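You operate a simulated robot arm through the tools that you are given. There is no shell and no other tool.

Carry out the task below with a simulated robot arm. There is one attempt and no reset: what you move stays moved.

JOB
Stop press B, lock it off and switch its heater off.
Fine: stop, isolator off, blue padlock on, then try the start; the black padlock stays on its peg.

It is judged by the outcome, as a careful person would: the job done as asked, and still so three seconds after it is handed in. It fails if anything else is knocked over, pushed out of place, dropped, spilled or broken.

ROBOT AND FRAMES
A 6-joint arm with a two-finger gripper, fixed in place. Base frame: the origin is on the floor under the middle of its stand, x ahead of it, y to its left, z up. Readings come in mm, degrees, newtons and seconds.
It reaches about 1572 mm from its shoulder. Its first joint turns from -166.0 to 166.0 degrees. Payload 2.45 kg.
Tool frame: the origin (TCP) lies between the finger pads and is the grasp point; the fingertips stand 20 mm ahead of it; z points along the fingers, y is the line along which they close. The gripper opens to 140 mm; its body begins 168 mm behind the TCP.
Orientation is told as [roll, pitch, yaw] about the base's x, y, z axes, in that order, counted from this pose: with the fingers straight down and closing along the base's y, the tool's x points along the base's -x, its y along +y and its z along -z.

CONTROLS
- The arm moves only by the tool jog_arm. Its argument "motion" is a list that holds one entry, the list of rows, each a list of 6 numbers: the shift along the tool's x, y, z in mm, then the turn, a rotation vector about the tool's x, y, z in degrees. In form: [[[dx, dy, dz, rx, ry, rz], ...]]. A call has 1 to 20 rows; each row shifts and turns the commanded pose from where the row before left it, along the tool's axes as they then stand. "claw" is the closure, from 0 (fully open) to 1 (shut), set as the call begins (left out, the last holds). Rows are played at 5 a second. More than 50 mm and 8.6 degrees between two rows, or a gripper value outside its range, and nothing of the call is played. A pose out of reach is approached as far as the arm can. The call stops where the force on the tool passes 90 N (or 10 N more than at its start, if that is more) or the arm is blocked; 0.2 s more then pass. The fingers move at their own pace (about 45 mm/s each) and stop on an object; they squeeze with about 40 N. The grip force told is the motor's: it shows also when the fingers shut on nothing. Time passes only in rows, and 0.2 s behind the last, so rows that do not move let the fingers close. It gives the time, the measured TCP pose, the force on the tool (base axes), the opening and the grip force at its end, in the units of the frame above (readings bear some noise), with the torque about the TCP (base axes, N m) and any sound that the robot's microphone picked up, and new pictures: "show" is both (left out), scene, wrist or none.
- Cameras (640 x 400 px; columns grow to the right, rows downward): "scene" is fixed at [205, 641.9, 1696.5]; the picture's right is [-0.61, -0.79, 0.00], its down [-0.51, 0.40, -0.76] and it looks along [0.60, -0.47, -0.65] (base axes); focal length 338 px, centre (320, 200). "wrist" rides on the gripper at [78, 11, -209] in the tool frame; the picture's right is [-0.14, 0.99, 0.00], its down [-0.92, -0.13, -0.37] and it looks along [-0.37, -0.05, 0.93] (tool axes); focal length 280 px, centre (320, 200). There is no depth. A picture from a camera that has moved, and an enlarged one, comes with that camera's place and axes in the base frame and with its lens. The place of the scene camera against the robot may be out by one fixed shift of up to 25 mm in any direction.
- inspect(camera, box): a new picture of the part [left, top, right, bottom] of that camera's present view, enlarged. The clock stands still meanwhile.
- hand_in(): hands the job in; it is judged then, once.

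Nothing tells you positions but the pictures and the camera data. Unless the task says otherwise, let go and move clear before handing in.

The tools are called after "Call:" as a command line: name --argument value ..., lists and objects as JSON in quotes. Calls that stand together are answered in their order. jog_arm: Moves the arm, as the interface text tells. Its arguments: {"type":"object","properties":{"motion":{"type":"array","items":{"type":"array","items":{"type":"array","items":{"type":"number"}}}},"claw":{"type":"number"},"show":{"type":"string","enum":["both","scene","wrist","none"]}},"required":["motion"]} The other tools are called the same way: inspect (camera, box) takes an enlarged picture of a part of a camera's view; hand_in () hands the job in.

At the start:

```text
time: 0.0
position: [689.0, -49.9, 1323.4]
ee_rot: [0.0, 0.0, 0.0]
force: [0.1, -0.2, 0.1]
ft_torque: [0.02, -0.04, 0.02]
grip_width: 140.0
grasp_force: 0.0
```

scene: 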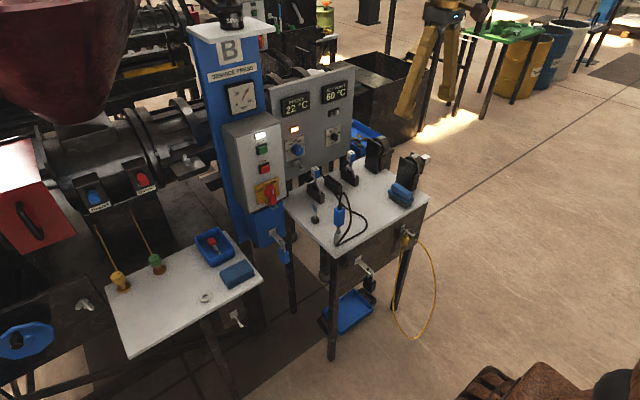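
wrist: 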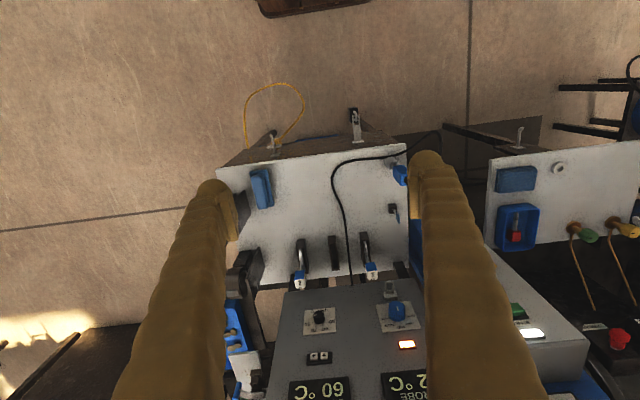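

I see a press column labelled B with a grey control box (green/red buttons, a red/yellow isolator), a heater panel to its right, and a table with padlocks. I'll enlarge the views first to identify everything before moving.

Call:
inspect --camera "scene" --box '[200, 80, 360, 220]'

Call:
inspect --camera "scene" --box '[260, 130, 440, 270]'

Call:
inspect --camera "scene" --box '[60, 170, 300, 340]'

Call:
inspect --camera "wrist" --box '[210, 130, 430, 290]'

Call:
inspect --camera "wrist" --box '[260, 260, 640, 400]'

```text
2.86 times, centred on (280, 150) of scene
camera zoom: at [205.0, 641.9, 1696.5], right [-0.61, -0.79, 0.0], down [-0.51, 0.4, -0.76], along [0.6, -0.47, -0.65], focal length 965 px, centre (434, 343)
```

zoom: 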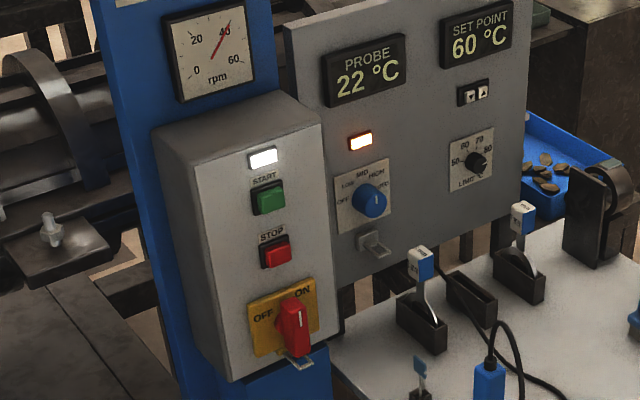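

```text
2.86 times, centred on (350, 200) of scene
camera zoom: at [205.0, 641.9, 1696.5], right [-0.61, -0.79, 0.0], down [-0.51, 0.4, -0.76], along [0.6, -0.47, -0.65], focal length 965 px, centre (234, 200)
```

zoom: 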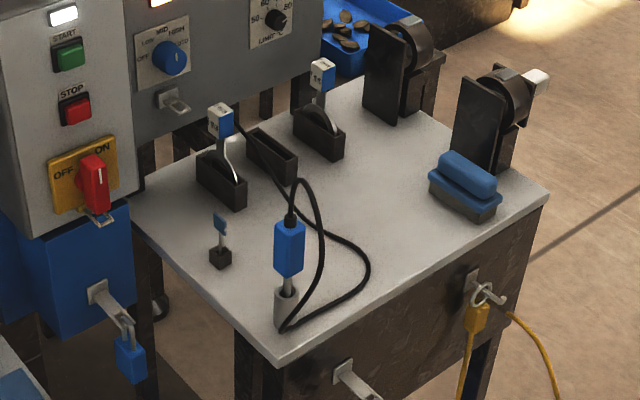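

```text
2.35 times, centred on (180, 255) of scene
camera zoom: at [205.0, 641.9, 1696.5], right [-0.61, -0.79, 0.0], down [-0.51, 0.4, -0.76], along [0.6, -0.47, -0.65], focal length 795 px, centre (649, 71)
```

zoom: 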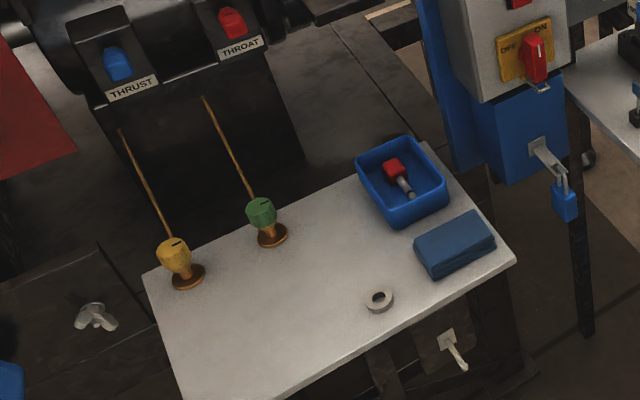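

```text
2.50 times, centred on (320, 210) of wrist
camera zoom: at [612.5, -38.1, 1531.8], right [0.14, 0.99, 0.0], down [0.92, -0.13, 0.37], along [0.37, -0.05, -0.93], focal length 701 px, centre (320, 175)
```

zoom: 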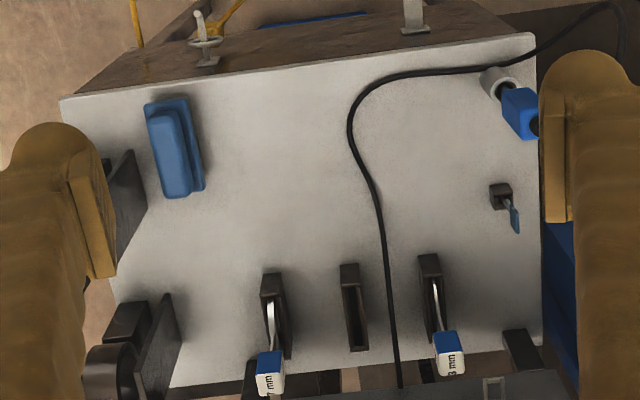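

```text
1.68 times, centred on (450, 330) of wrist
camera zoom: at [612.5, -38.1, 1531.8], right [0.14, 0.99, 0.0], down [0.92, -0.13, 0.37], along [0.37, -0.05, -0.93], focal length 472 px, centre (101, -19)
```

zoom: 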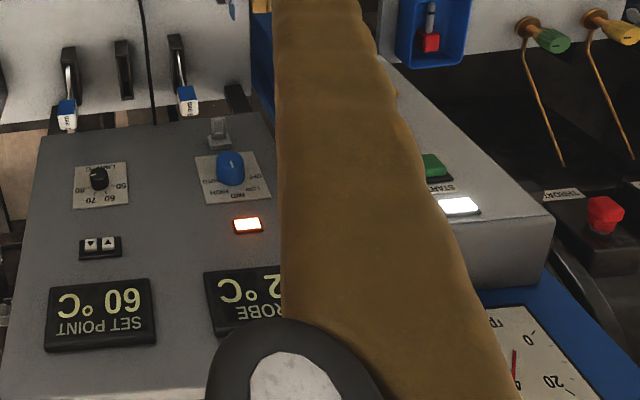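

The press B box holds START (green), STOP (red) and a red/yellow isolator. The heater panel has a blue OFF–LOW–MED–HIGH knob. The blue padlock hangs on a bracket under the box, and something black hangs on a bracket on the table's front. I'll enlarge these further to read the details.

Call:
inspect --camera "scene" --box '[240, 170, 300, 220]'

Call:
inspect --camera "scene" --box '[255, 220, 305, 275]'

Call:
inspect --camera "scene" --box '[270, 110, 350, 180]'

Call:
inspect --camera "scene" --box '[320, 240, 400, 310]'

Call:
inspect --camera "scene" --box '[0, 240, 120, 400]'

Call:
inspect --camera "scene" --box '[300, 140, 440, 240]'

```text
8.00 times, centred on (270, 195) of scene
camera zoom: at [205.0, 641.9, 1696.5], right [-0.61, -0.79, 0.0], down [-0.51, 0.4, -0.76], along [0.6, -0.47, -0.65], focal length 2703 px, centre (720, 240)
```

zoom: 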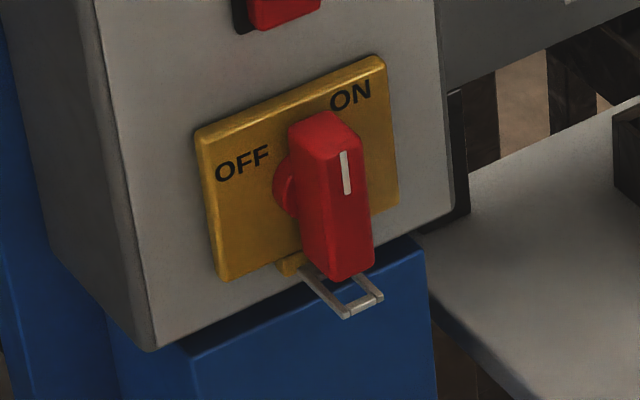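

```text
7.27 times, centred on (280, 248) of scene
camera zoom: at [205.0, 641.9, 1696.5], right [-0.61, -0.79, 0.0], down [-0.51, 0.4, -0.76], along [0.6, -0.47, -0.65], focal length 2457 px, centre (611, -146)
```

zoom: 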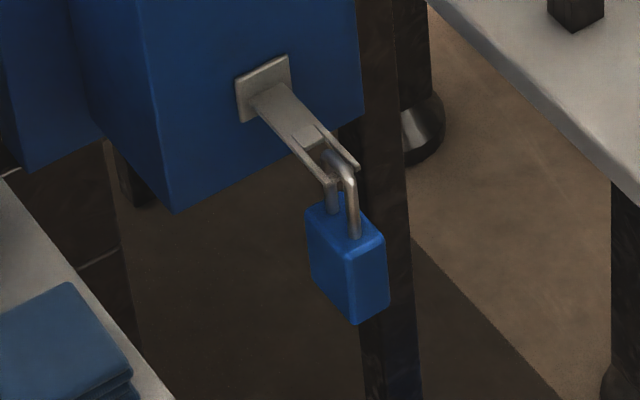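

```text
5.71 times, centred on (310, 145) of scene
camera zoom: at [205.0, 641.9, 1696.5], right [-0.61, -0.79, 0.0], down [-0.51, 0.4, -0.76], along [0.6, -0.47, -0.65], focal length 1930 px, centre (377, 514)
```

zoom: 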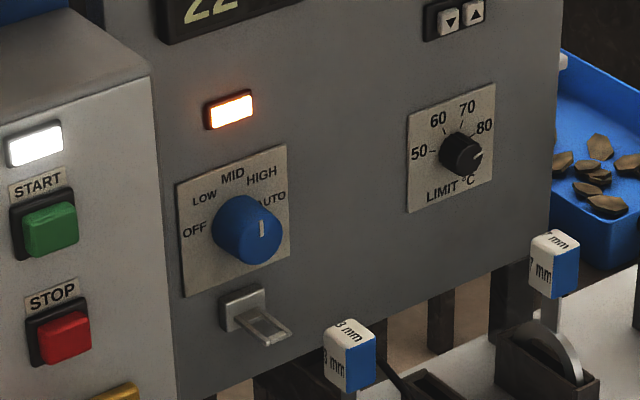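

```text
5.71 times, centred on (360, 275) of scene
camera zoom: at [205.0, 641.9, 1696.5], right [-0.61, -0.79, 0.0], down [-0.51, 0.4, -0.76], along [0.6, -0.47, -0.65], focal length 1930 px, centre (91, -229)
```

zoom: 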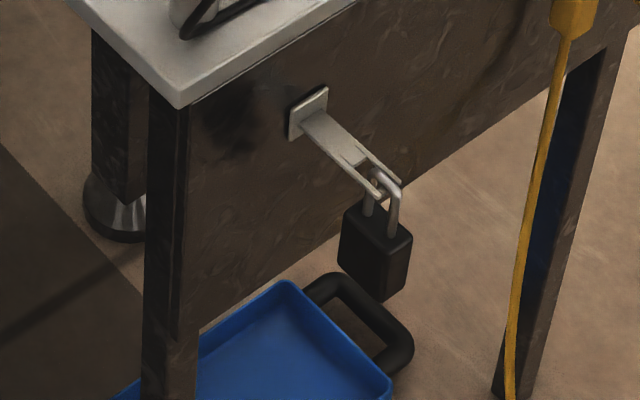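

```text
2.50 times, centred on (60, 320) of scene
camera zoom: at [205.0, 641.9, 1696.5], right [-0.61, -0.79, 0.0], down [-0.51, 0.4, -0.76], along [0.6, -0.47, -0.65], focal length 845 px, centre (970, -100)
```

zoom: 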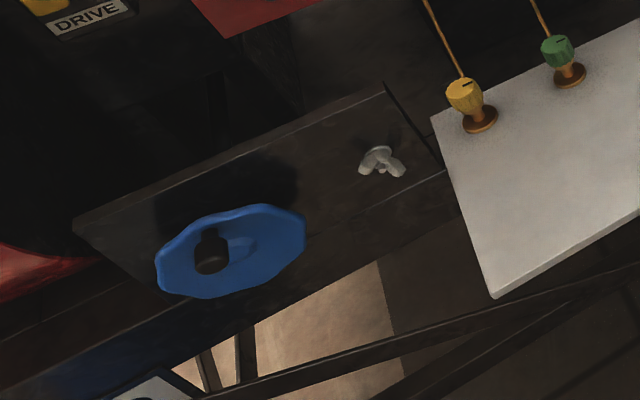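

```text
4.00 times, centred on (370, 190) of scene
camera zoom: at [205.0, 641.9, 1696.5], right [-0.61, -0.79, 0.0], down [-0.51, 0.4, -0.76], along [0.6, -0.47, -0.65], focal length 1351 px, centre (120, 240)
```

zoom: 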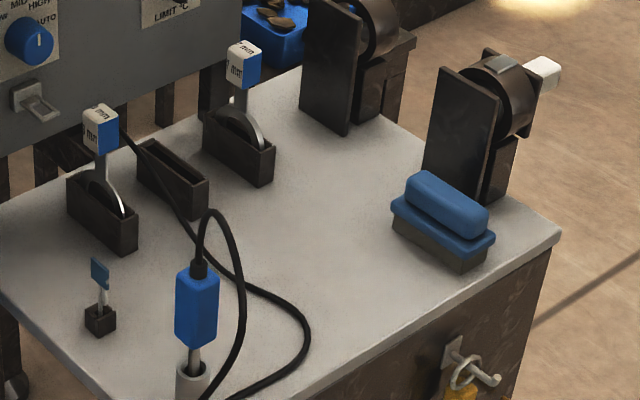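

The blue padlock hangs on a slotted bracket under the box at about (950, 228, 690). The isolator is near (975, 240, 988) with its lock loop just below, and the heater knob reads AUTO. I'll tilt the tool to point at the panel (+x) so I can see it closely with the wrist camera.

Call:
jog_arm --motion '[[[0, 20, 0, 0, -8.18182, 0], [0, 20, 0, 0, -8.18182, 0], [0, 20, 0, 0, -8.18182, 0], [0, 20, 0, 0, -8.18182, 0], [0, 20, 0, 0, -8.18182, 0], [0, 20, 0, 0, -8.18182, 0], [0, 20, 0, 0, -8.18182, 0], [0, 20, 0, 0, -8.18182, 0], [0, 20, 0, 0, -8.18182, 0], [0, 20, 0, 0, -8.18182, 0], [0, 20, 0, 0, -8.18182, 0]]]' --claw 0

```text
time: 2.6
position: [689.4, 146.2, 1307.4]
ee_rot: [56.0, -84.9, -60.9]
force: [0.4, 1.3, 0.9]
ft_torque: [-0.01, 0.0, -0.02]
grip_width: 140.1
grasp_force: 0.0
stopped in row 11: the arm was blocked; the commanded pose is now the measured one
camera wrist: at [479.9, 181.2, 1240.4], right [0.09, 0.97, 0.21], down [-0.34, -0.17, 0.93], along [0.94, -0.16, 0.31], focal length 280 px, centre (320, 200)
```

scene: 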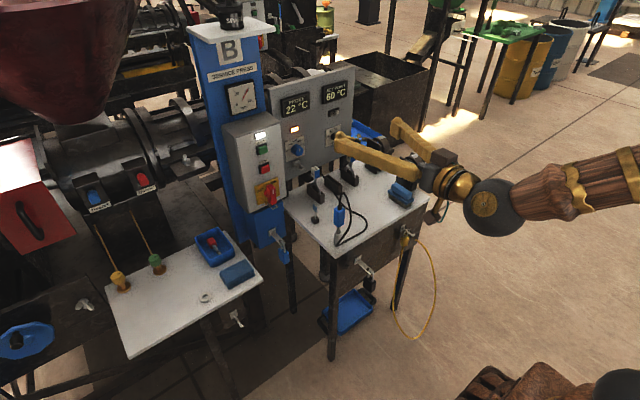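
wrist: 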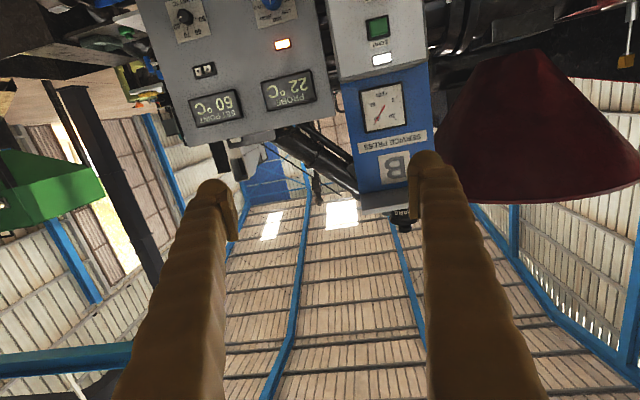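

The tool now points at the panel (about 5° off in yaw), with the camera below the gripper and the picture upside down. I'd rather have the camera above, so I'll roll the tool and see whether the wrist allows it.

Call:
jog_arm --motion '[[[0, 0, -10, 0, 0, 8.5], [0, 0, 0, 0, 0, 8.5], [0, 0, 0, 0, 0, 8.5], [0, 0, 0, 0, 0, 8.5], [0, 0, 0, 0, 0, 8.5], [0, 0, 0, 0, 0, 8.5], [0, 0, 0, 0, 0, 8.5], [0, 0, 0, 0, 0, 8.5], [0, 0, 0, 0, 0, 8.5], [0, 0, 0, 0, 0, 8.5]]]'

```text
time: 4.8
position: [596.5, 157.2, 1565.1]
ee_rot: [81.7, -3.3, -94.1]
force: [0.4, 0.4, 1.2]
ft_torque: [0.01, 0.02, 0.02]
grip_width: 140.1
grasp_force: 0.1
out of reach, approached as far as the arm can: row 3, 4, 5, 6, 7, 8, 9, 10
camera wrist: at [398.3, 252.5, 1601.5], right [0.13, -0.09, 0.99], down [-0.45, -0.89, -0.02], along [0.88, -0.44, -0.16], focal length 280 px, centre (320, 200)
```

scene: 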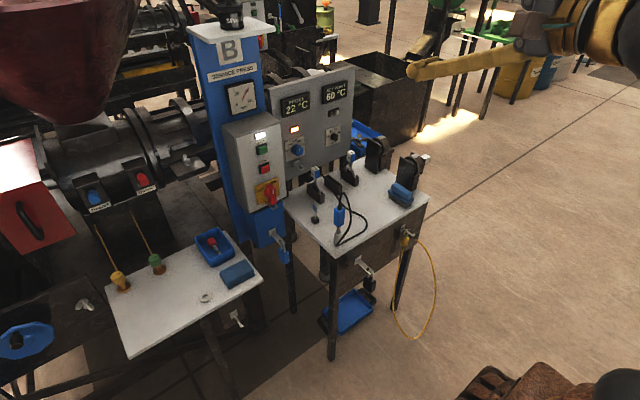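
wrist: 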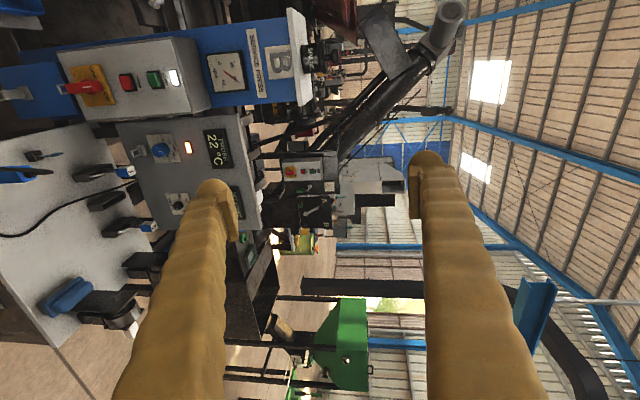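

That direction of roll runs out of reach, so I'll roll back and try the other direction, which is also the one needed to turn the isolator.

Call:
jog_arm --motion '[[[0, 0, 0, 0, 0, -8.5], [0, 0, 0, 0, 0, -8.5], [0, 0, 0, 0, 0, -8.5], [0, 0, 0, 0, 0, -8.5], [0, 0, 0, 0, 0, -8.5], [0, 0, 0, 0, 0, -8.5], [0, 0, 0, 0, 0, -8.5], [0, 0, 0, 0, 0, -8.5], [0, 0, 0, 0, 0, -8.5], [0, 0, 0, 0, 0, -8.5], [0, 0, 0, 0, 0, 0]]]'

```text
time: 7.2
position: [597.4, 156.6, 1566.4]
ee_rot: [10.4, -81.8, -15.1]
force: [1.0, -0.8, -0.2]
ft_torque: [0.0, 0.0, 0.0]
grip_width: 140.0
grasp_force: 0.1
camera wrist: at [382.5, 187.3, 1518.6], right [0.1, 0.98, 0.16], down [-0.25, -0.13, 0.96], along [0.96, -0.14, 0.23], focal length 280 px, centre (320, 200)
```

scene: 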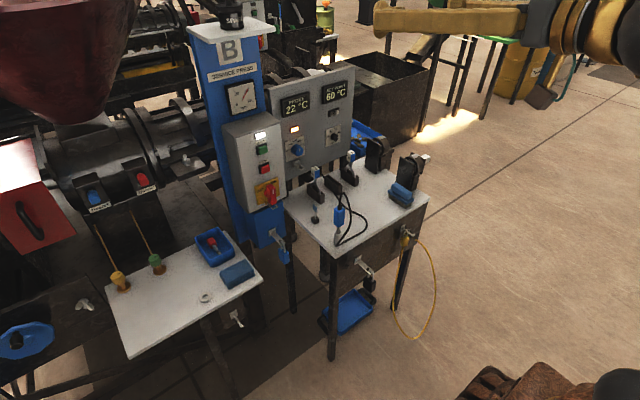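
wrist: 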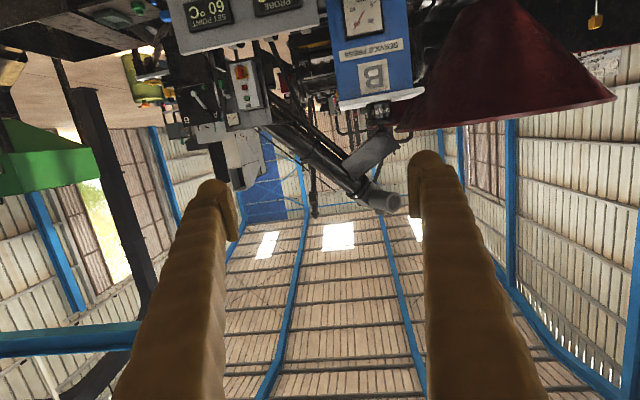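

The arm ended back from the panel at (597, 157, 1566), because working too close to its base limits its reach. I'll square up the orientation with the tool pitched about 22° below horizontal, so the camera looks level, and move to about (773, 160, 1050) to view the panels.

Call:
jog_arm --motion '[[[0, 0, 0, -2.3, 7.0, -0.85], [0, 0, 0, -2.3, 7.0, -0.85], [34.4, 0.25, 29.7, 0, 0, 0], [34.4, 0.25, 29.7, 0, 0, 0], [34.4, 0.25, 29.7, 0, 0, 0], [34.4, 0.25, 29.7, 0, 0, 0], [34.4, 0.25, 29.7, 0, 0, 0], [34.4, 0.25, 29.7, 0, 0, 0], [34.4, 0.25, 29.7, 0, 0, 0], [34.4, 0.25, 29.7, 0, 0, 0], [34.4, 0.25, 29.7, 0, 0, 0], [34.4, 0.25, 29.7, 0, 0, 0], [34.4, 0.25, 29.7, 0, 0, 0], [34.4, 0.25, 29.7, 0, 0, 0]]]'

```text
time: 10.2
position: [771.8, 169.6, 1053.6]
ee_rot: [3.1, -68.0, -2.8]
force: [-0.1, 0.4, -0.6]
ft_torque: [0.01, 0.04, -0.03]
grip_width: 140.0
grasp_force: 0.1
camera wrist: at [548.9, 179.9, 1058.8], right [0.05, 0.99, 0.15], down [0.0, -0.15, 0.99], along [1.0, -0.05, -0.01], focal length 280 px, centre (320, 200)
```

scene: 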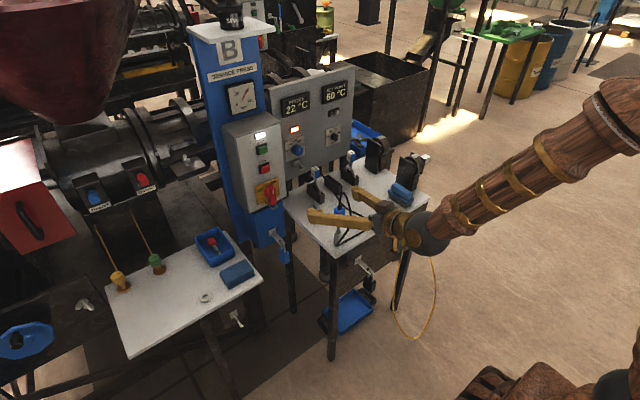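
wrist: 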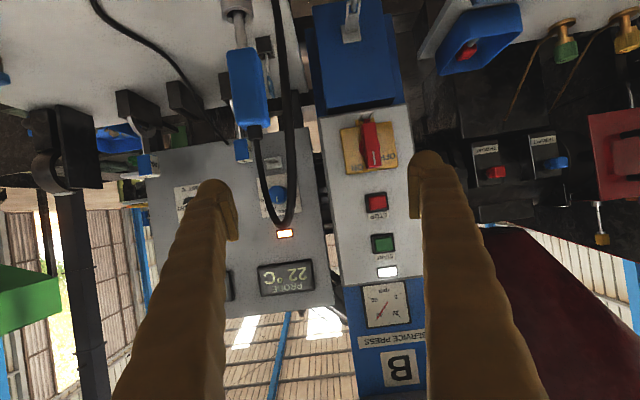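

I now have a clear, upside-down view: isolator, STOP and START stacked on the box, the heater knob to the left, and the blue plug with its cable loop standing tall at the near corner of the right-hand table. My fingers may be straddling that loop, so I'll check before moving.

Call:
inspect --camera "scene" --box '[290, 170, 430, 260]'

Call:
inspect --camera "wrist" --box '[150, 60, 340, 260]'

Call:
inspect --camera "wrist" --box '[310, 0, 430, 150]'

Call:
inspect --camera "wrist" --box '[320, 100, 430, 300]'

```text
4.44 times, centred on (360, 215) of scene
camera zoom: at [205.0, 641.9, 1696.5], right [-0.61, -0.79, 0.0], down [-0.51, 0.4, -0.76], along [0.6, -0.47, -0.65], focal length 1502 px, centre (142, 133)
```

zoom: 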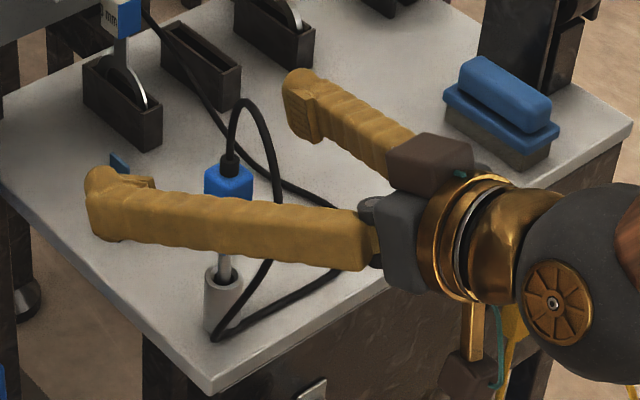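

```text
2.00 times, centred on (245, 160) of wrist
camera zoom: at [548.9, 179.9, 1058.8], right [0.05, 0.99, 0.15], down [0.0, -0.15, 0.99], along [1.0, -0.05, -0.01], focal length 561 px, centre (470, 280)
```

zoom: 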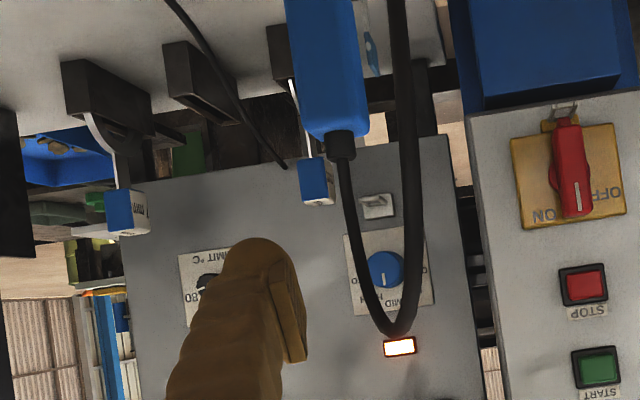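

```text
2.67 times, centred on (370, 75) of wrist
camera zoom: at [548.9, 179.9, 1058.8], right [0.05, 0.99, 0.15], down [0.0, -0.15, 0.99], along [1.0, -0.05, -0.01], focal length 748 px, centre (187, 533)
```

zoom: 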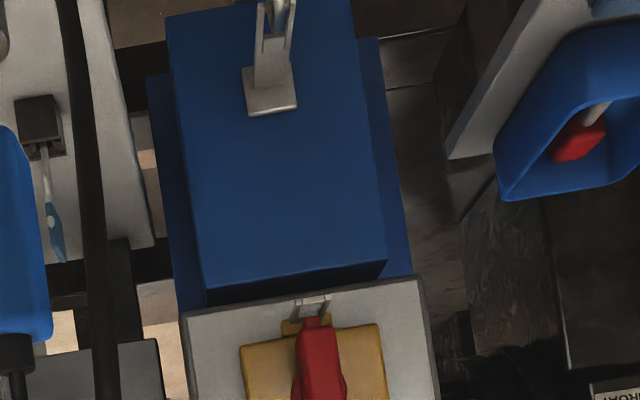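

```text
2.00 times, centred on (375, 200) of wrist
camera zoom: at [548.9, 179.9, 1058.8], right [0.05, 0.99, 0.15], down [0.0, -0.15, 0.99], along [1.0, -0.05, -0.01], focal length 561 px, centre (210, 200)
```

zoom: 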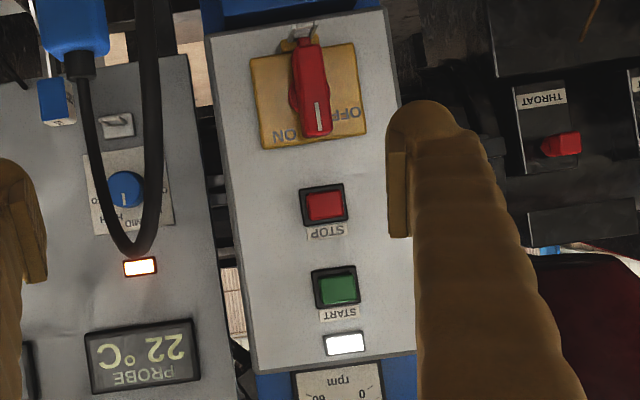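

The cable loop does sit between my open fingers and nothing is touching, so I'll back out along the path I came in on. Then I'll go left and down to about (688, 249, 733) for a level look at the blue padlock and its bracket.

Call:
jog_arm --motion '[[[-34.4, 0, -29.7, 0, 0, 0], [-34.4, 0, -29.7, 0.5, 0, -1.26], [-34.4, 0, -29.7, 0, 0, 0], [0, 40, 0, 0, 0, 0], [0, 40, 0, 0, 0, 0], [15, 0, -37, 0, 0, 0], [41.7, 0, 16.8, 0, 0, 0], [41.7, 0, 16.8, 0, 0, 0], [41.7, 0, 16.8, 0, 0, 0], [41.7, 0, 16.8, 0, 0, 0], [41.7, 0, 16.8, 0, 0, 0], [41.7, 0, 16.8, 0, 0, 0], [41.7, 0, 16.8, 0, 0, 0], [41.7, 0, 16.8, 0, 0, 0], [41.7, 0, 16.8, 0, 0, 0], [0, 0, 0, 0, 0, 0]]]'

```text
time: 13.6
position: [697.3, 261.7, 868.2]
ee_rot: [-7.9, -66.5, 6.9]
force: [0.2, -0.9, -0.4]
ft_torque: [0.0, 0.02, -0.02]
grip_width: 140.0
grasp_force: 0.1
out of reach, approached as far as the arm can: row 11, 12, 13, 14, 15
camera wrist: at [475.2, 275.2, 878.5], right [0.06, 1.0, 0.07], down [0.02, -0.07, 1.0], along [1.0, -0.06, -0.03], focal length 280 px, centre (320, 200)
```

scene: 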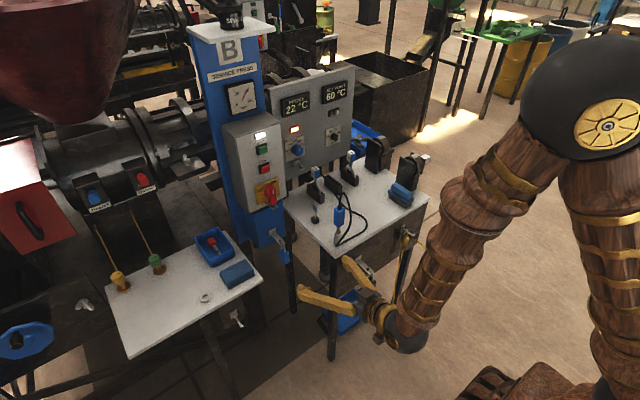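
wrist: 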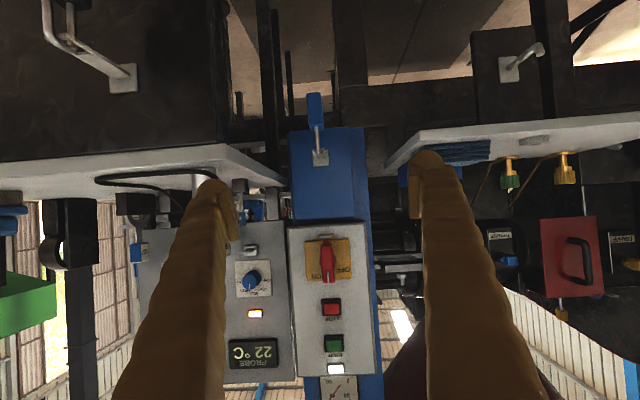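

The arm stopped at about (697, 262, 868), which is as low as it can go this close in. The view is useful though: all the controls plus the blue padlock bracket are visible, so I'll enlarge it to take measurements.

Call:
inspect --camera "wrist" --box '[280, 80, 380, 180]'

Call:
inspect --camera "wrist" --box '[280, 220, 380, 380]'

Call:
inspect --camera "wrist" --box '[210, 220, 300, 340]'

Call:
inspect --camera "scene" --box '[230, 220, 400, 340]'

```text
4.00 times, centred on (330, 130) of wrist
camera zoom: at [475.2, 275.2, 878.5], right [0.06, 1.0, 0.07], down [0.02, -0.07, 1.0], along [1.0, -0.06, -0.03], focal length 1122 px, centre (280, 480)
```

zoom: 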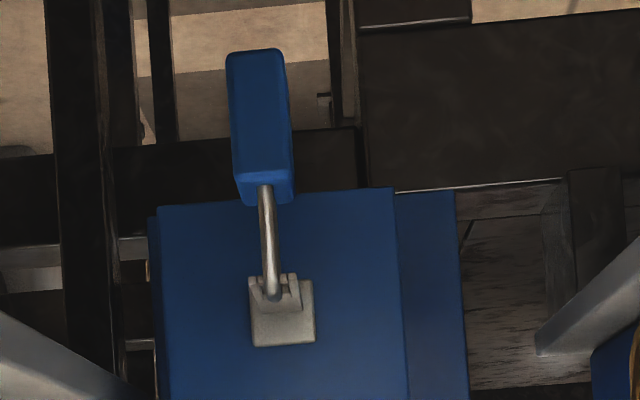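

```text
2.50 times, centred on (330, 300) of wrist
camera zoom: at [475.2, 275.2, 878.5], right [0.06, 1.0, 0.07], down [0.02, -0.07, 1.0], along [1.0, -0.06, -0.03], focal length 701 px, centre (295, -50)
```

zoom: 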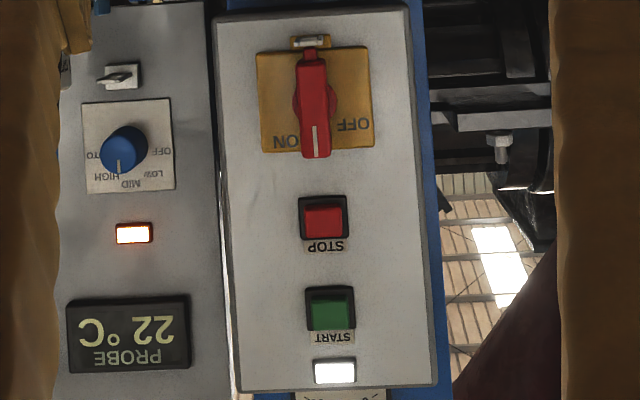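

```text
3.33 times, centred on (255, 280) of wrist
camera zoom: at [475.2, 275.2, 878.5], right [0.06, 1.0, 0.07], down [0.02, -0.07, 1.0], along [1.0, -0.06, -0.03], focal length 935 px, centre (537, -67)
```

zoom: 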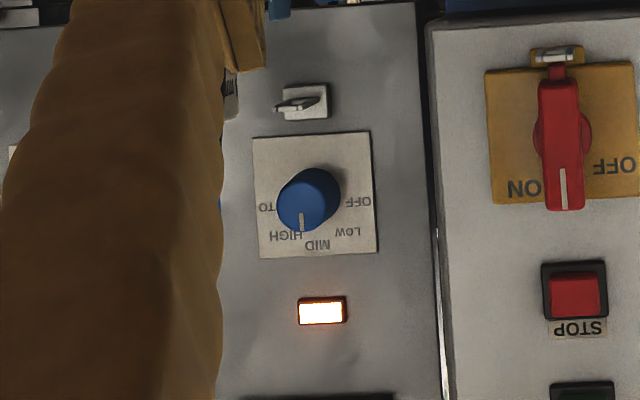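

```text
3.33 times, centred on (315, 280) of scene
camera zoom: at [205.0, 641.9, 1696.5], right [-0.61, -0.79, 0.0], down [-0.51, 0.4, -0.76], along [0.6, -0.47, -0.65], focal length 1126 px, centre (337, -67)
```

zoom: 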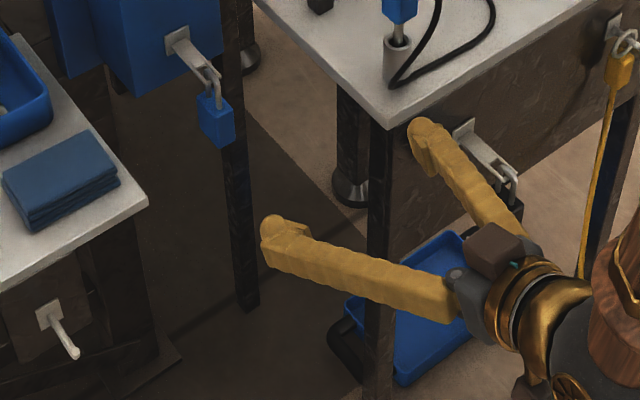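

Triangulating the two wrist views puts START at (1019, 249, 1146), STOP at (1019, 249, 1076), the isolator handle centre at (1000, 250, 981) and its lock loop at about (990, 250, 935). The padlock bracket is at about (1030→960, 251, 785). I need to know how the padlock's shackle sits on the bracket, so I'll zoom in tighter.

Call:
inspect --camera "scene" --box '[270, 236, 300, 270]'

Call:
inspect --camera "wrist" --box '[305, 90, 345, 140]'

Call:
inspect --camera "wrist" --box '[300, 225, 350, 275]'

Call:
inspect --camera "scene" --box '[255, 175, 290, 215]'

Call:
inspect --camera "wrist" --box '[20, 0, 150, 100]'

```text
11.76 times, centred on (285, 253) of scene
camera zoom: at [205.0, 641.9, 1696.5], right [-0.61, -0.79, 0.0], down [-0.51, 0.4, -0.76], along [0.6, -0.47, -0.65], focal length 3974 px, centre (732, -424)
```

zoom: 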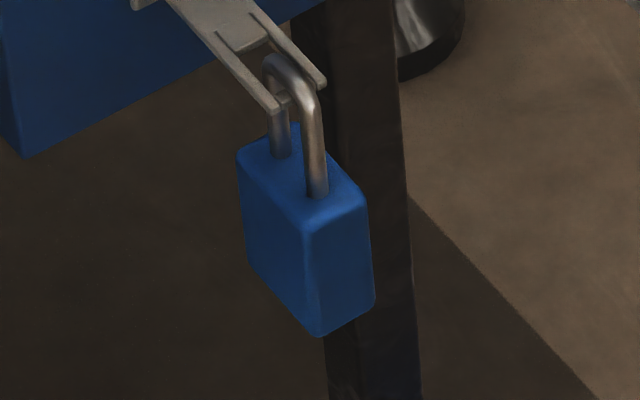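

```text
8.00 times, centred on (325, 115) of wrist
camera zoom: at [475.2, 275.2, 878.5], right [0.06, 1.0, 0.07], down [0.02, -0.07, 1.0], along [1.0, -0.06, -0.03], focal length 2243 px, centre (280, 880)
```

zoom: 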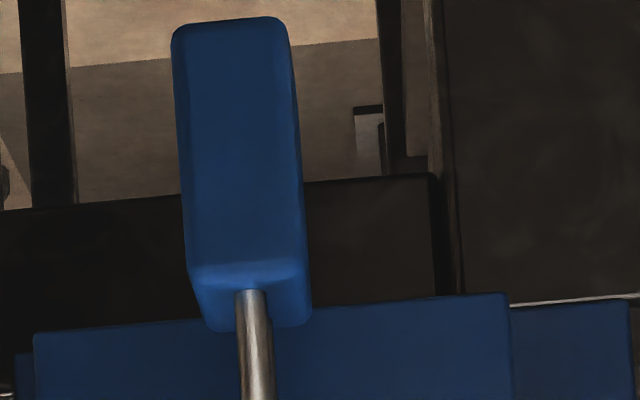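

```text
8.00 times, centred on (325, 250) of wrist
camera zoom: at [475.2, 275.2, 878.5], right [0.06, 1.0, 0.07], down [0.02, -0.07, 1.0], along [1.0, -0.06, -0.03], focal length 2243 px, centre (280, -200)
```

zoom: 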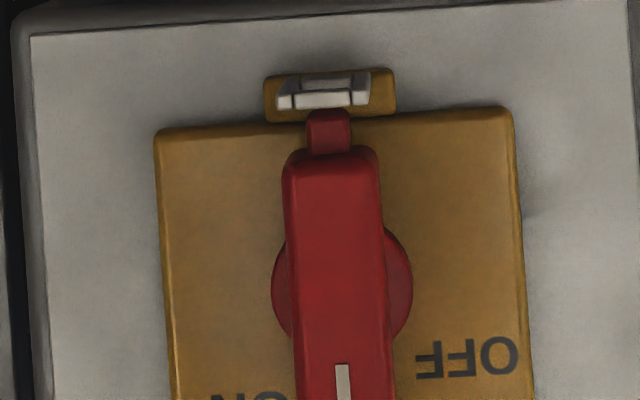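

```text
10.00 times, centred on (272, 195) of scene
camera zoom: at [205.0, 641.9, 1696.5], right [-0.61, -0.79, 0.0], down [-0.51, 0.4, -0.76], along [0.6, -0.47, -0.65], focal length 3378 px, centre (795, 250)
```

zoom: 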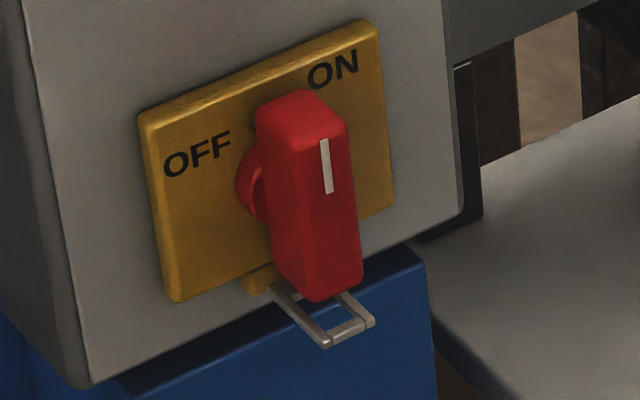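

```text
4.00 times, centred on (85, 50) of wrist
camera zoom: at [475.2, 275.2, 878.5], right [0.06, 1.0, 0.07], down [0.02, -0.07, 1.0], along [1.0, -0.06, -0.03], focal length 1122 px, centre (1260, 800)
```

zoom: 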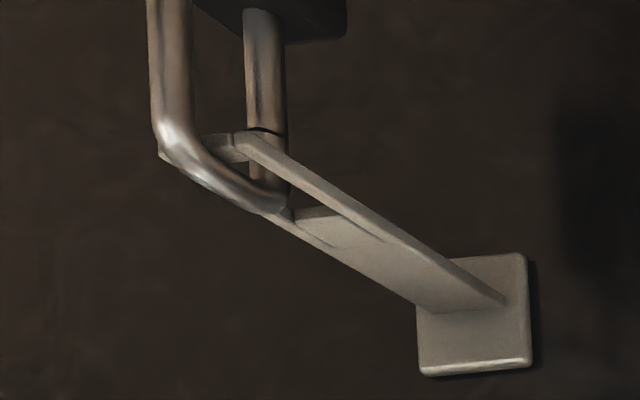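

Each bracket ends in a closed loop with a crossbar, and the shackle passes over it. On the black padlock I notice a seam in the rear shackle leg, so I'll look closer to learn how these locks open.

Call:
inspect --camera "wrist" --box '[40, 0, 90, 50]'

Call:
inspect --camera "wrist" --box '[310, 118, 334, 148]'

Call:
inspect --camera "scene" --box '[276, 236, 292, 254]'

Call:
inspect --camera "scene" --box '[305, 195, 330, 225]'

```text
8.00 times, centred on (65, 25) of wrist
camera zoom: at [475.2, 275.2, 878.5], right [0.06, 1.0, 0.07], down [0.02, -0.07, 1.0], along [1.0, -0.06, -0.03], focal length 2243 px, centre (2360, 1600)
```

zoom: 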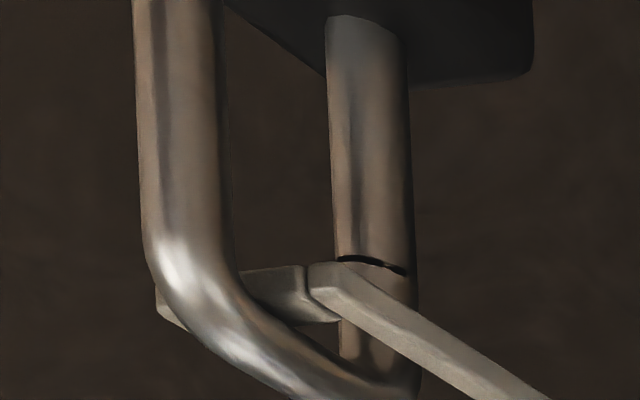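

```text
13.33 times, centred on (322, 133) of wrist
camera zoom: at [475.2, 275.2, 878.5], right [0.06, 1.0, 0.07], down [0.02, -0.07, 1.0], along [1.0, -0.06, -0.03], focal length 3738 px, centre (293, 1093)
```

zoom: 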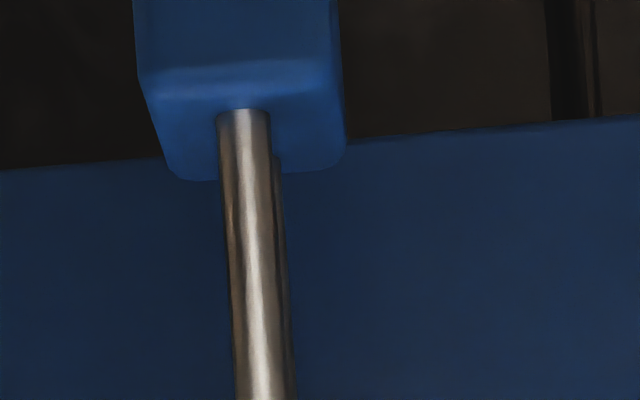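

```text
16.00 times, centred on (284, 245) of scene
camera zoom: at [205.0, 641.9, 1696.5], right [-0.61, -0.79, 0.0], down [-0.51, 0.4, -0.76], along [0.6, -0.47, -0.65], focal length 5405 px, centre (896, -520)
```

zoom: 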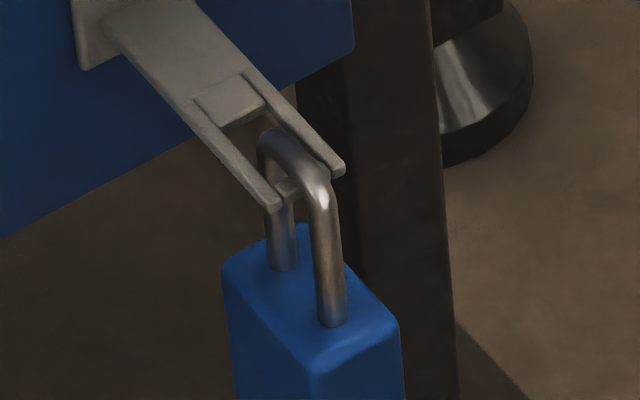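

```text
13.33 times, centred on (318, 210) of scene
camera zoom: at [205.0, 641.9, 1696.5], right [-0.61, -0.79, 0.0], down [-0.51, 0.4, -0.76], along [0.6, -0.47, -0.65], focal length 4504 px, centre (353, 67)
```

zoom: 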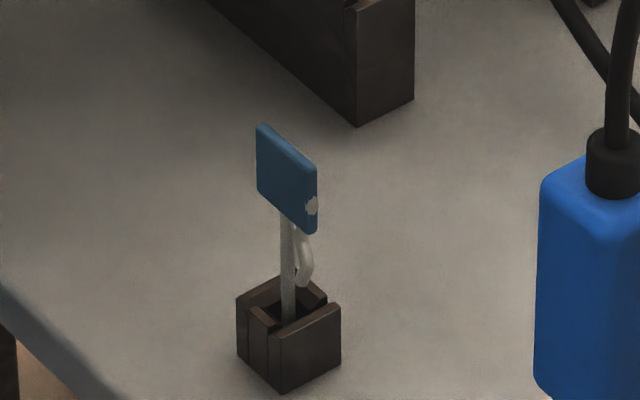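

The black padlock's rear shackle leg shows a thin seam, so the shackle may be split there. I'll rise, yaw and look at the blue padlock from its left and above, which needs the camera at about (800, 560, 1100).

Call:
jog_arm --motion '[[[-36.7, 0, -16, -0.8, 8.4, 1.7], [-33.9, 0, -21.2, -0.75, 8.4, 1.7], [-30.4, 0, -26, 0, 8.5, 0], [-26.2, 0, -30.2, 0, 8.5, 0], [-21.5, 0, -33.7, 0, 8.5, 0], [0, 0, 0, 2.95, 0, 6.63], [0, 0, 0, 2.95, 0, 6.63], [0, 0, 0, 2.95, 0, 6.63], [0, 0, 0, 2.95, 0, 6.63], [0, 0, 0, 2.95, 0, 6.63], [0, 0, 0, 2.95, 0, 6.63], [0, 0, 0, 2.95, 0, 6.63], [0, 0, 0, 2.95, 0, 6.63], [15.1, 41, 16.5, 0, 0, 0], [15.1, 41, 16.5, 0, 0, 0], [15.1, 41, 16.5, 0, 0, 0], [15.1, 41, 16.5, 0, 0, 0], [15.1, 41, 16.5, 0, 0, 0], [15.1, 41, 16.5, 0, 0, 0]]]'

```text
time: 17.6
position: [880.1, 430.5, 946.1]
ee_rot: [0.8, -23.8, -59.2]
force: [-0.7, -0.3, 0.7]
ft_torque: [0.06, 0.03, 0.03]
grip_width: 140.0
grasp_force: 0.0
camera wrist: at [807.1, 568.6, 1106.6], right [0.91, 0.4, 0.07], down [0.24, -0.67, 0.71], along [0.33, -0.63, -0.7], focal length 280 px, centre (320, 200)
```

scene: 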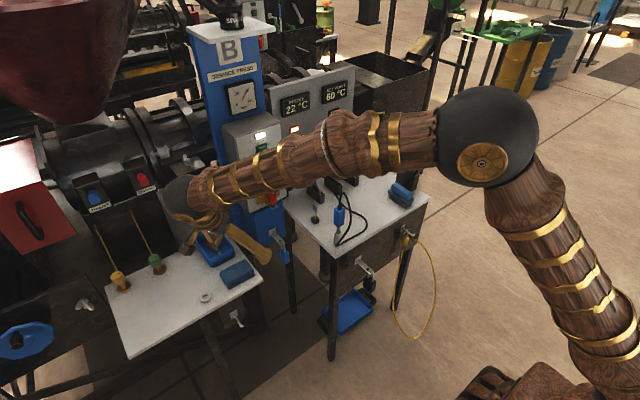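
wrist: 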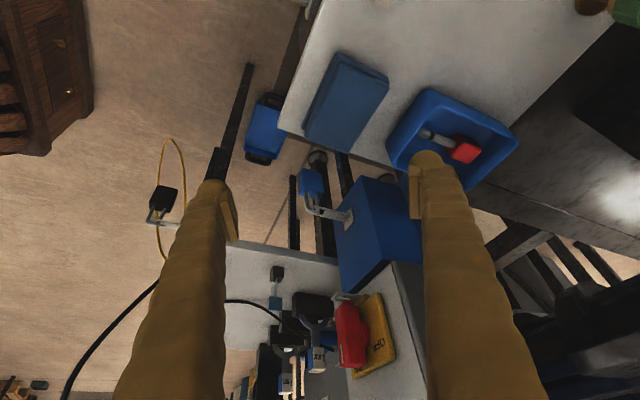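

The view from the left and above works: the blue padlock is on its bracket, the isolator and its loop are visible, and the black padlock is at far left. I'll enlarge each.

Call:
inspect --camera "wrist" --box '[285, 150, 365, 235]'

Call:
inspect --camera "wrist" --box '[295, 180, 340, 225]'

Call:
inspect --camera "wrist" --box '[320, 280, 420, 390]'

Call:
inspect --camera "wrist" --box '[130, 170, 210, 240]'

```text
4.71 times, centred on (325, 192) of wrist
camera zoom: at [807.1, 568.6, 1106.6], right [0.91, 0.4, 0.07], down [0.24, -0.67, 0.71], along [0.33, -0.63, -0.7], focal length 1320 px, centre (296, 235)
```

zoom: 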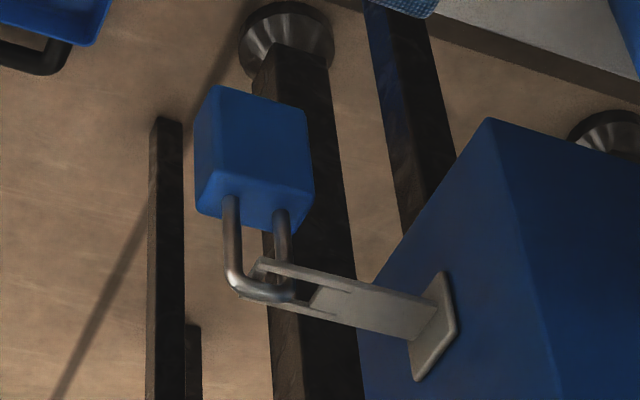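

```text
8.89 times, centred on (318, 202) of wrist
camera zoom: at [807.1, 568.6, 1106.6], right [0.91, 0.4, 0.07], down [0.24, -0.67, 0.71], along [0.33, -0.63, -0.7], focal length 2492 px, centre (342, 178)
```

zoom: 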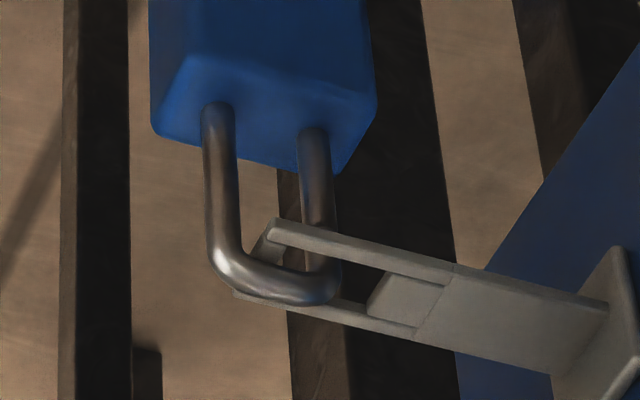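

```text
3.64 times, centred on (370, 335) of wrist
camera zoom: at [807.1, 568.6, 1106.6], right [0.91, 0.4, 0.07], down [0.24, -0.67, 0.71], along [0.33, -0.63, -0.7], focal length 1020 px, centre (138, -291)
```

zoom: 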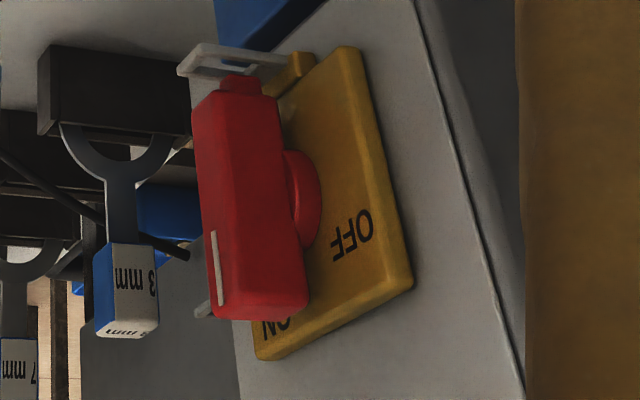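

```text
5.71 times, centred on (170, 205) of wrist
camera zoom: at [807.1, 568.6, 1106.6], right [0.91, 0.4, 0.07], down [0.24, -0.67, 0.71], along [0.33, -0.63, -0.7], focal length 1602 px, centre (1177, 171)
```

zoom: 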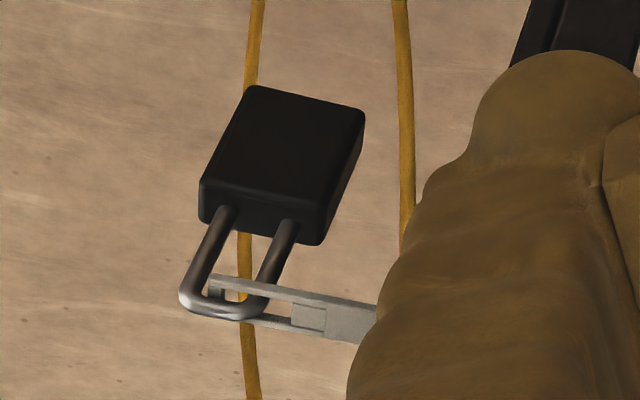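

The padlock shackle looks closed round the loop from this side, with its wide plane along x, so it will have to be pulled or snapped off. First comes the STOP button: I'll close the fingers, move to in front of it at about (830, 249, 1081) and bring the tool level.

Call:
jog_arm --motion '[[[-34.7, -27.1, -14.2, 0, 0, 0], [-34.7, -27.1, -14.2, 0, 0, 0], [-34.7, -27.1, -14.2, 0, 0, 0], [-34.7, -27.1, -14.2, 0, 0, 0], [-34.7, -27.1, -14.2, 0, 0, 0], [0, 0, 0, -3.41, 0, -7.74], [0, 0, 0, -3.41, 0, -7.74], [0, 0, 0, -3.41, 0, -7.74], [0, 0, 0, -3.41, 0, -7.74], [0, 0, 0, -3.41, 0, -7.74], [0, 0, 0, -3.41, 0, -7.74], [0, 0, 0, -3.41, 0, -7.74], [0, 0, 0, 0, -8.275, 0], [0, 0, 0, 0, -8.275, 0], [0, 0, 0, 0, -8.275, 0], [0, 0, 0, 0, -8.275, 0], [0, 0, 0, 0, -8.275, 0], [0, 0, 0, 0, -8.275, 0], [0, 0, 0, 0, -8.275, 0], [0, 0, 0, 0, -8.275, 0]]]' --claw 1

```text
time: 21.8
position: [832.4, 250.6, 1078.7]
ee_rot: [147.1, -89.2, -146.6]
force: [-0.4, 0.5, -0.1]
ft_torque: [0.01, -0.02, 0.0]
grip_width: 0.2
grasp_force: 29.3
camera wrist: at [624.3, 259.7, 998.7], right [-0.01, 0.99, 0.14], down [-0.38, -0.14, 0.92], along [0.93, -0.05, 0.38], focal length 280 px, centre (320, 200)
```

scene: 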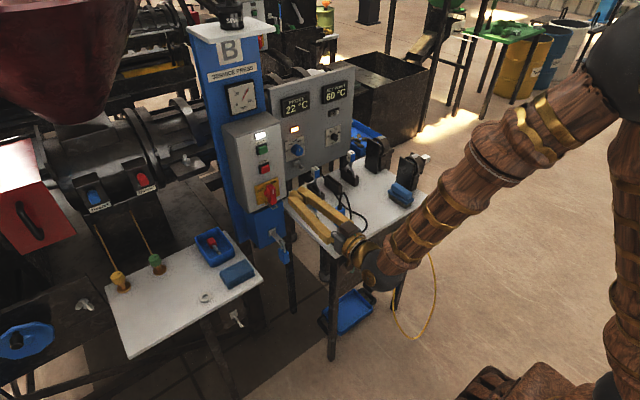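
wrist: 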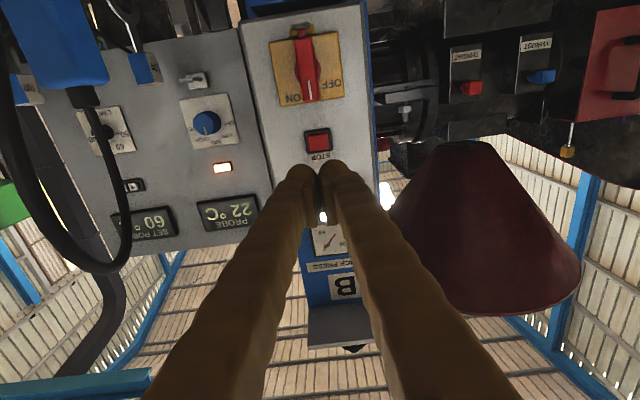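

The tool is level and centred on the STOP button, pointing along +x, at (832, 251, 1079). I'll move up to just short of the button and check alignment.

Call:
jog_arm --motion '[[[1.7, -0.6, 37, 0, 0, 0], [1.7, -0.6, 37, 0, 0, 0], [1.7, -0.6, 37, 0, 0, 0], [1.7, -0.6, 37, 0, 0, 0], [0, 0, 0, 0, 0, 0]]]'

Call:
inspect --camera "wrist" --box '[230, 60, 410, 240]'

Call:
inspect --camera "scene" --box '[220, 90, 360, 220]'

```text
time: 23.0
position: [980.5, 246.5, 1074.3]
ee_rot: [144.9, -89.3, -144.5]
force: [1.0, 0.6, 0.3]
ft_torque: [0.01, -0.01, -0.01]
grip_width: 0.0
grasp_force: 29.5
camera wrist: at [772.6, 257.3, 995.4], right [-0.01, 0.99, 0.14], down [-0.38, -0.14, 0.92], along [0.93, -0.05, 0.37], focal length 280 px, centre (320, 200)
```

scene: 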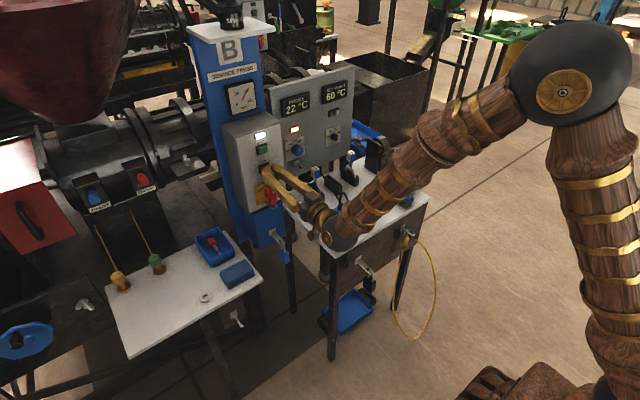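
wrist: 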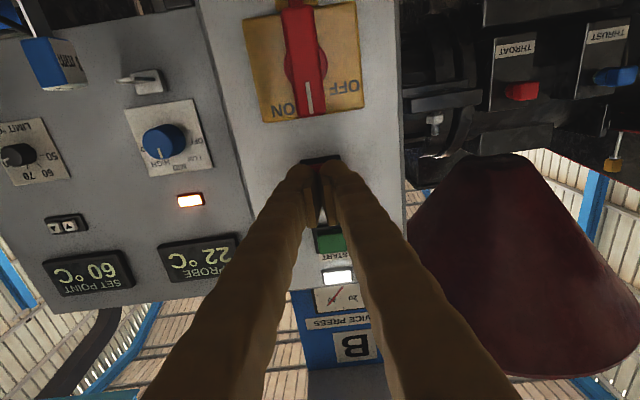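

```text
2.22 times, centred on (320, 150) of wrist
camera zoom: at [772.6, 257.3, 995.4], right [-0.01, 0.99, 0.14], down [-0.38, -0.14, 0.92], along [0.93, -0.05, 0.37], focal length 623 px, centre (320, 311)
```

zoom: 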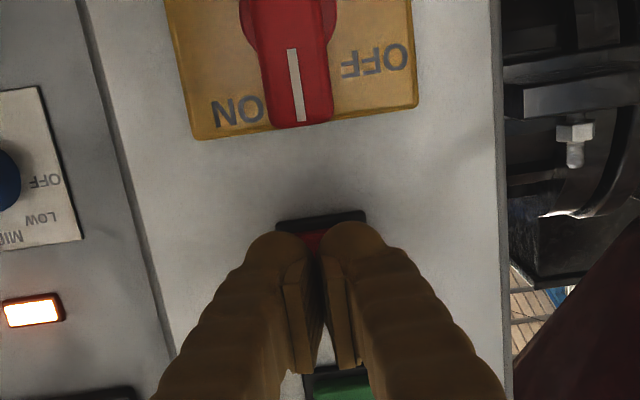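

```text
3.08 times, centred on (290, 155) of scene
camera zoom: at [205.0, 641.9, 1696.5], right [-0.61, -0.79, 0.0], down [-0.51, 0.4, -0.76], along [0.6, -0.47, -0.65], focal length 1040 px, centre (412, 338)
```

zoom: 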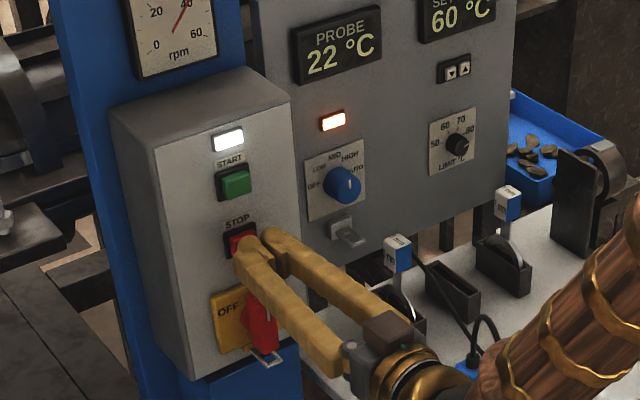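

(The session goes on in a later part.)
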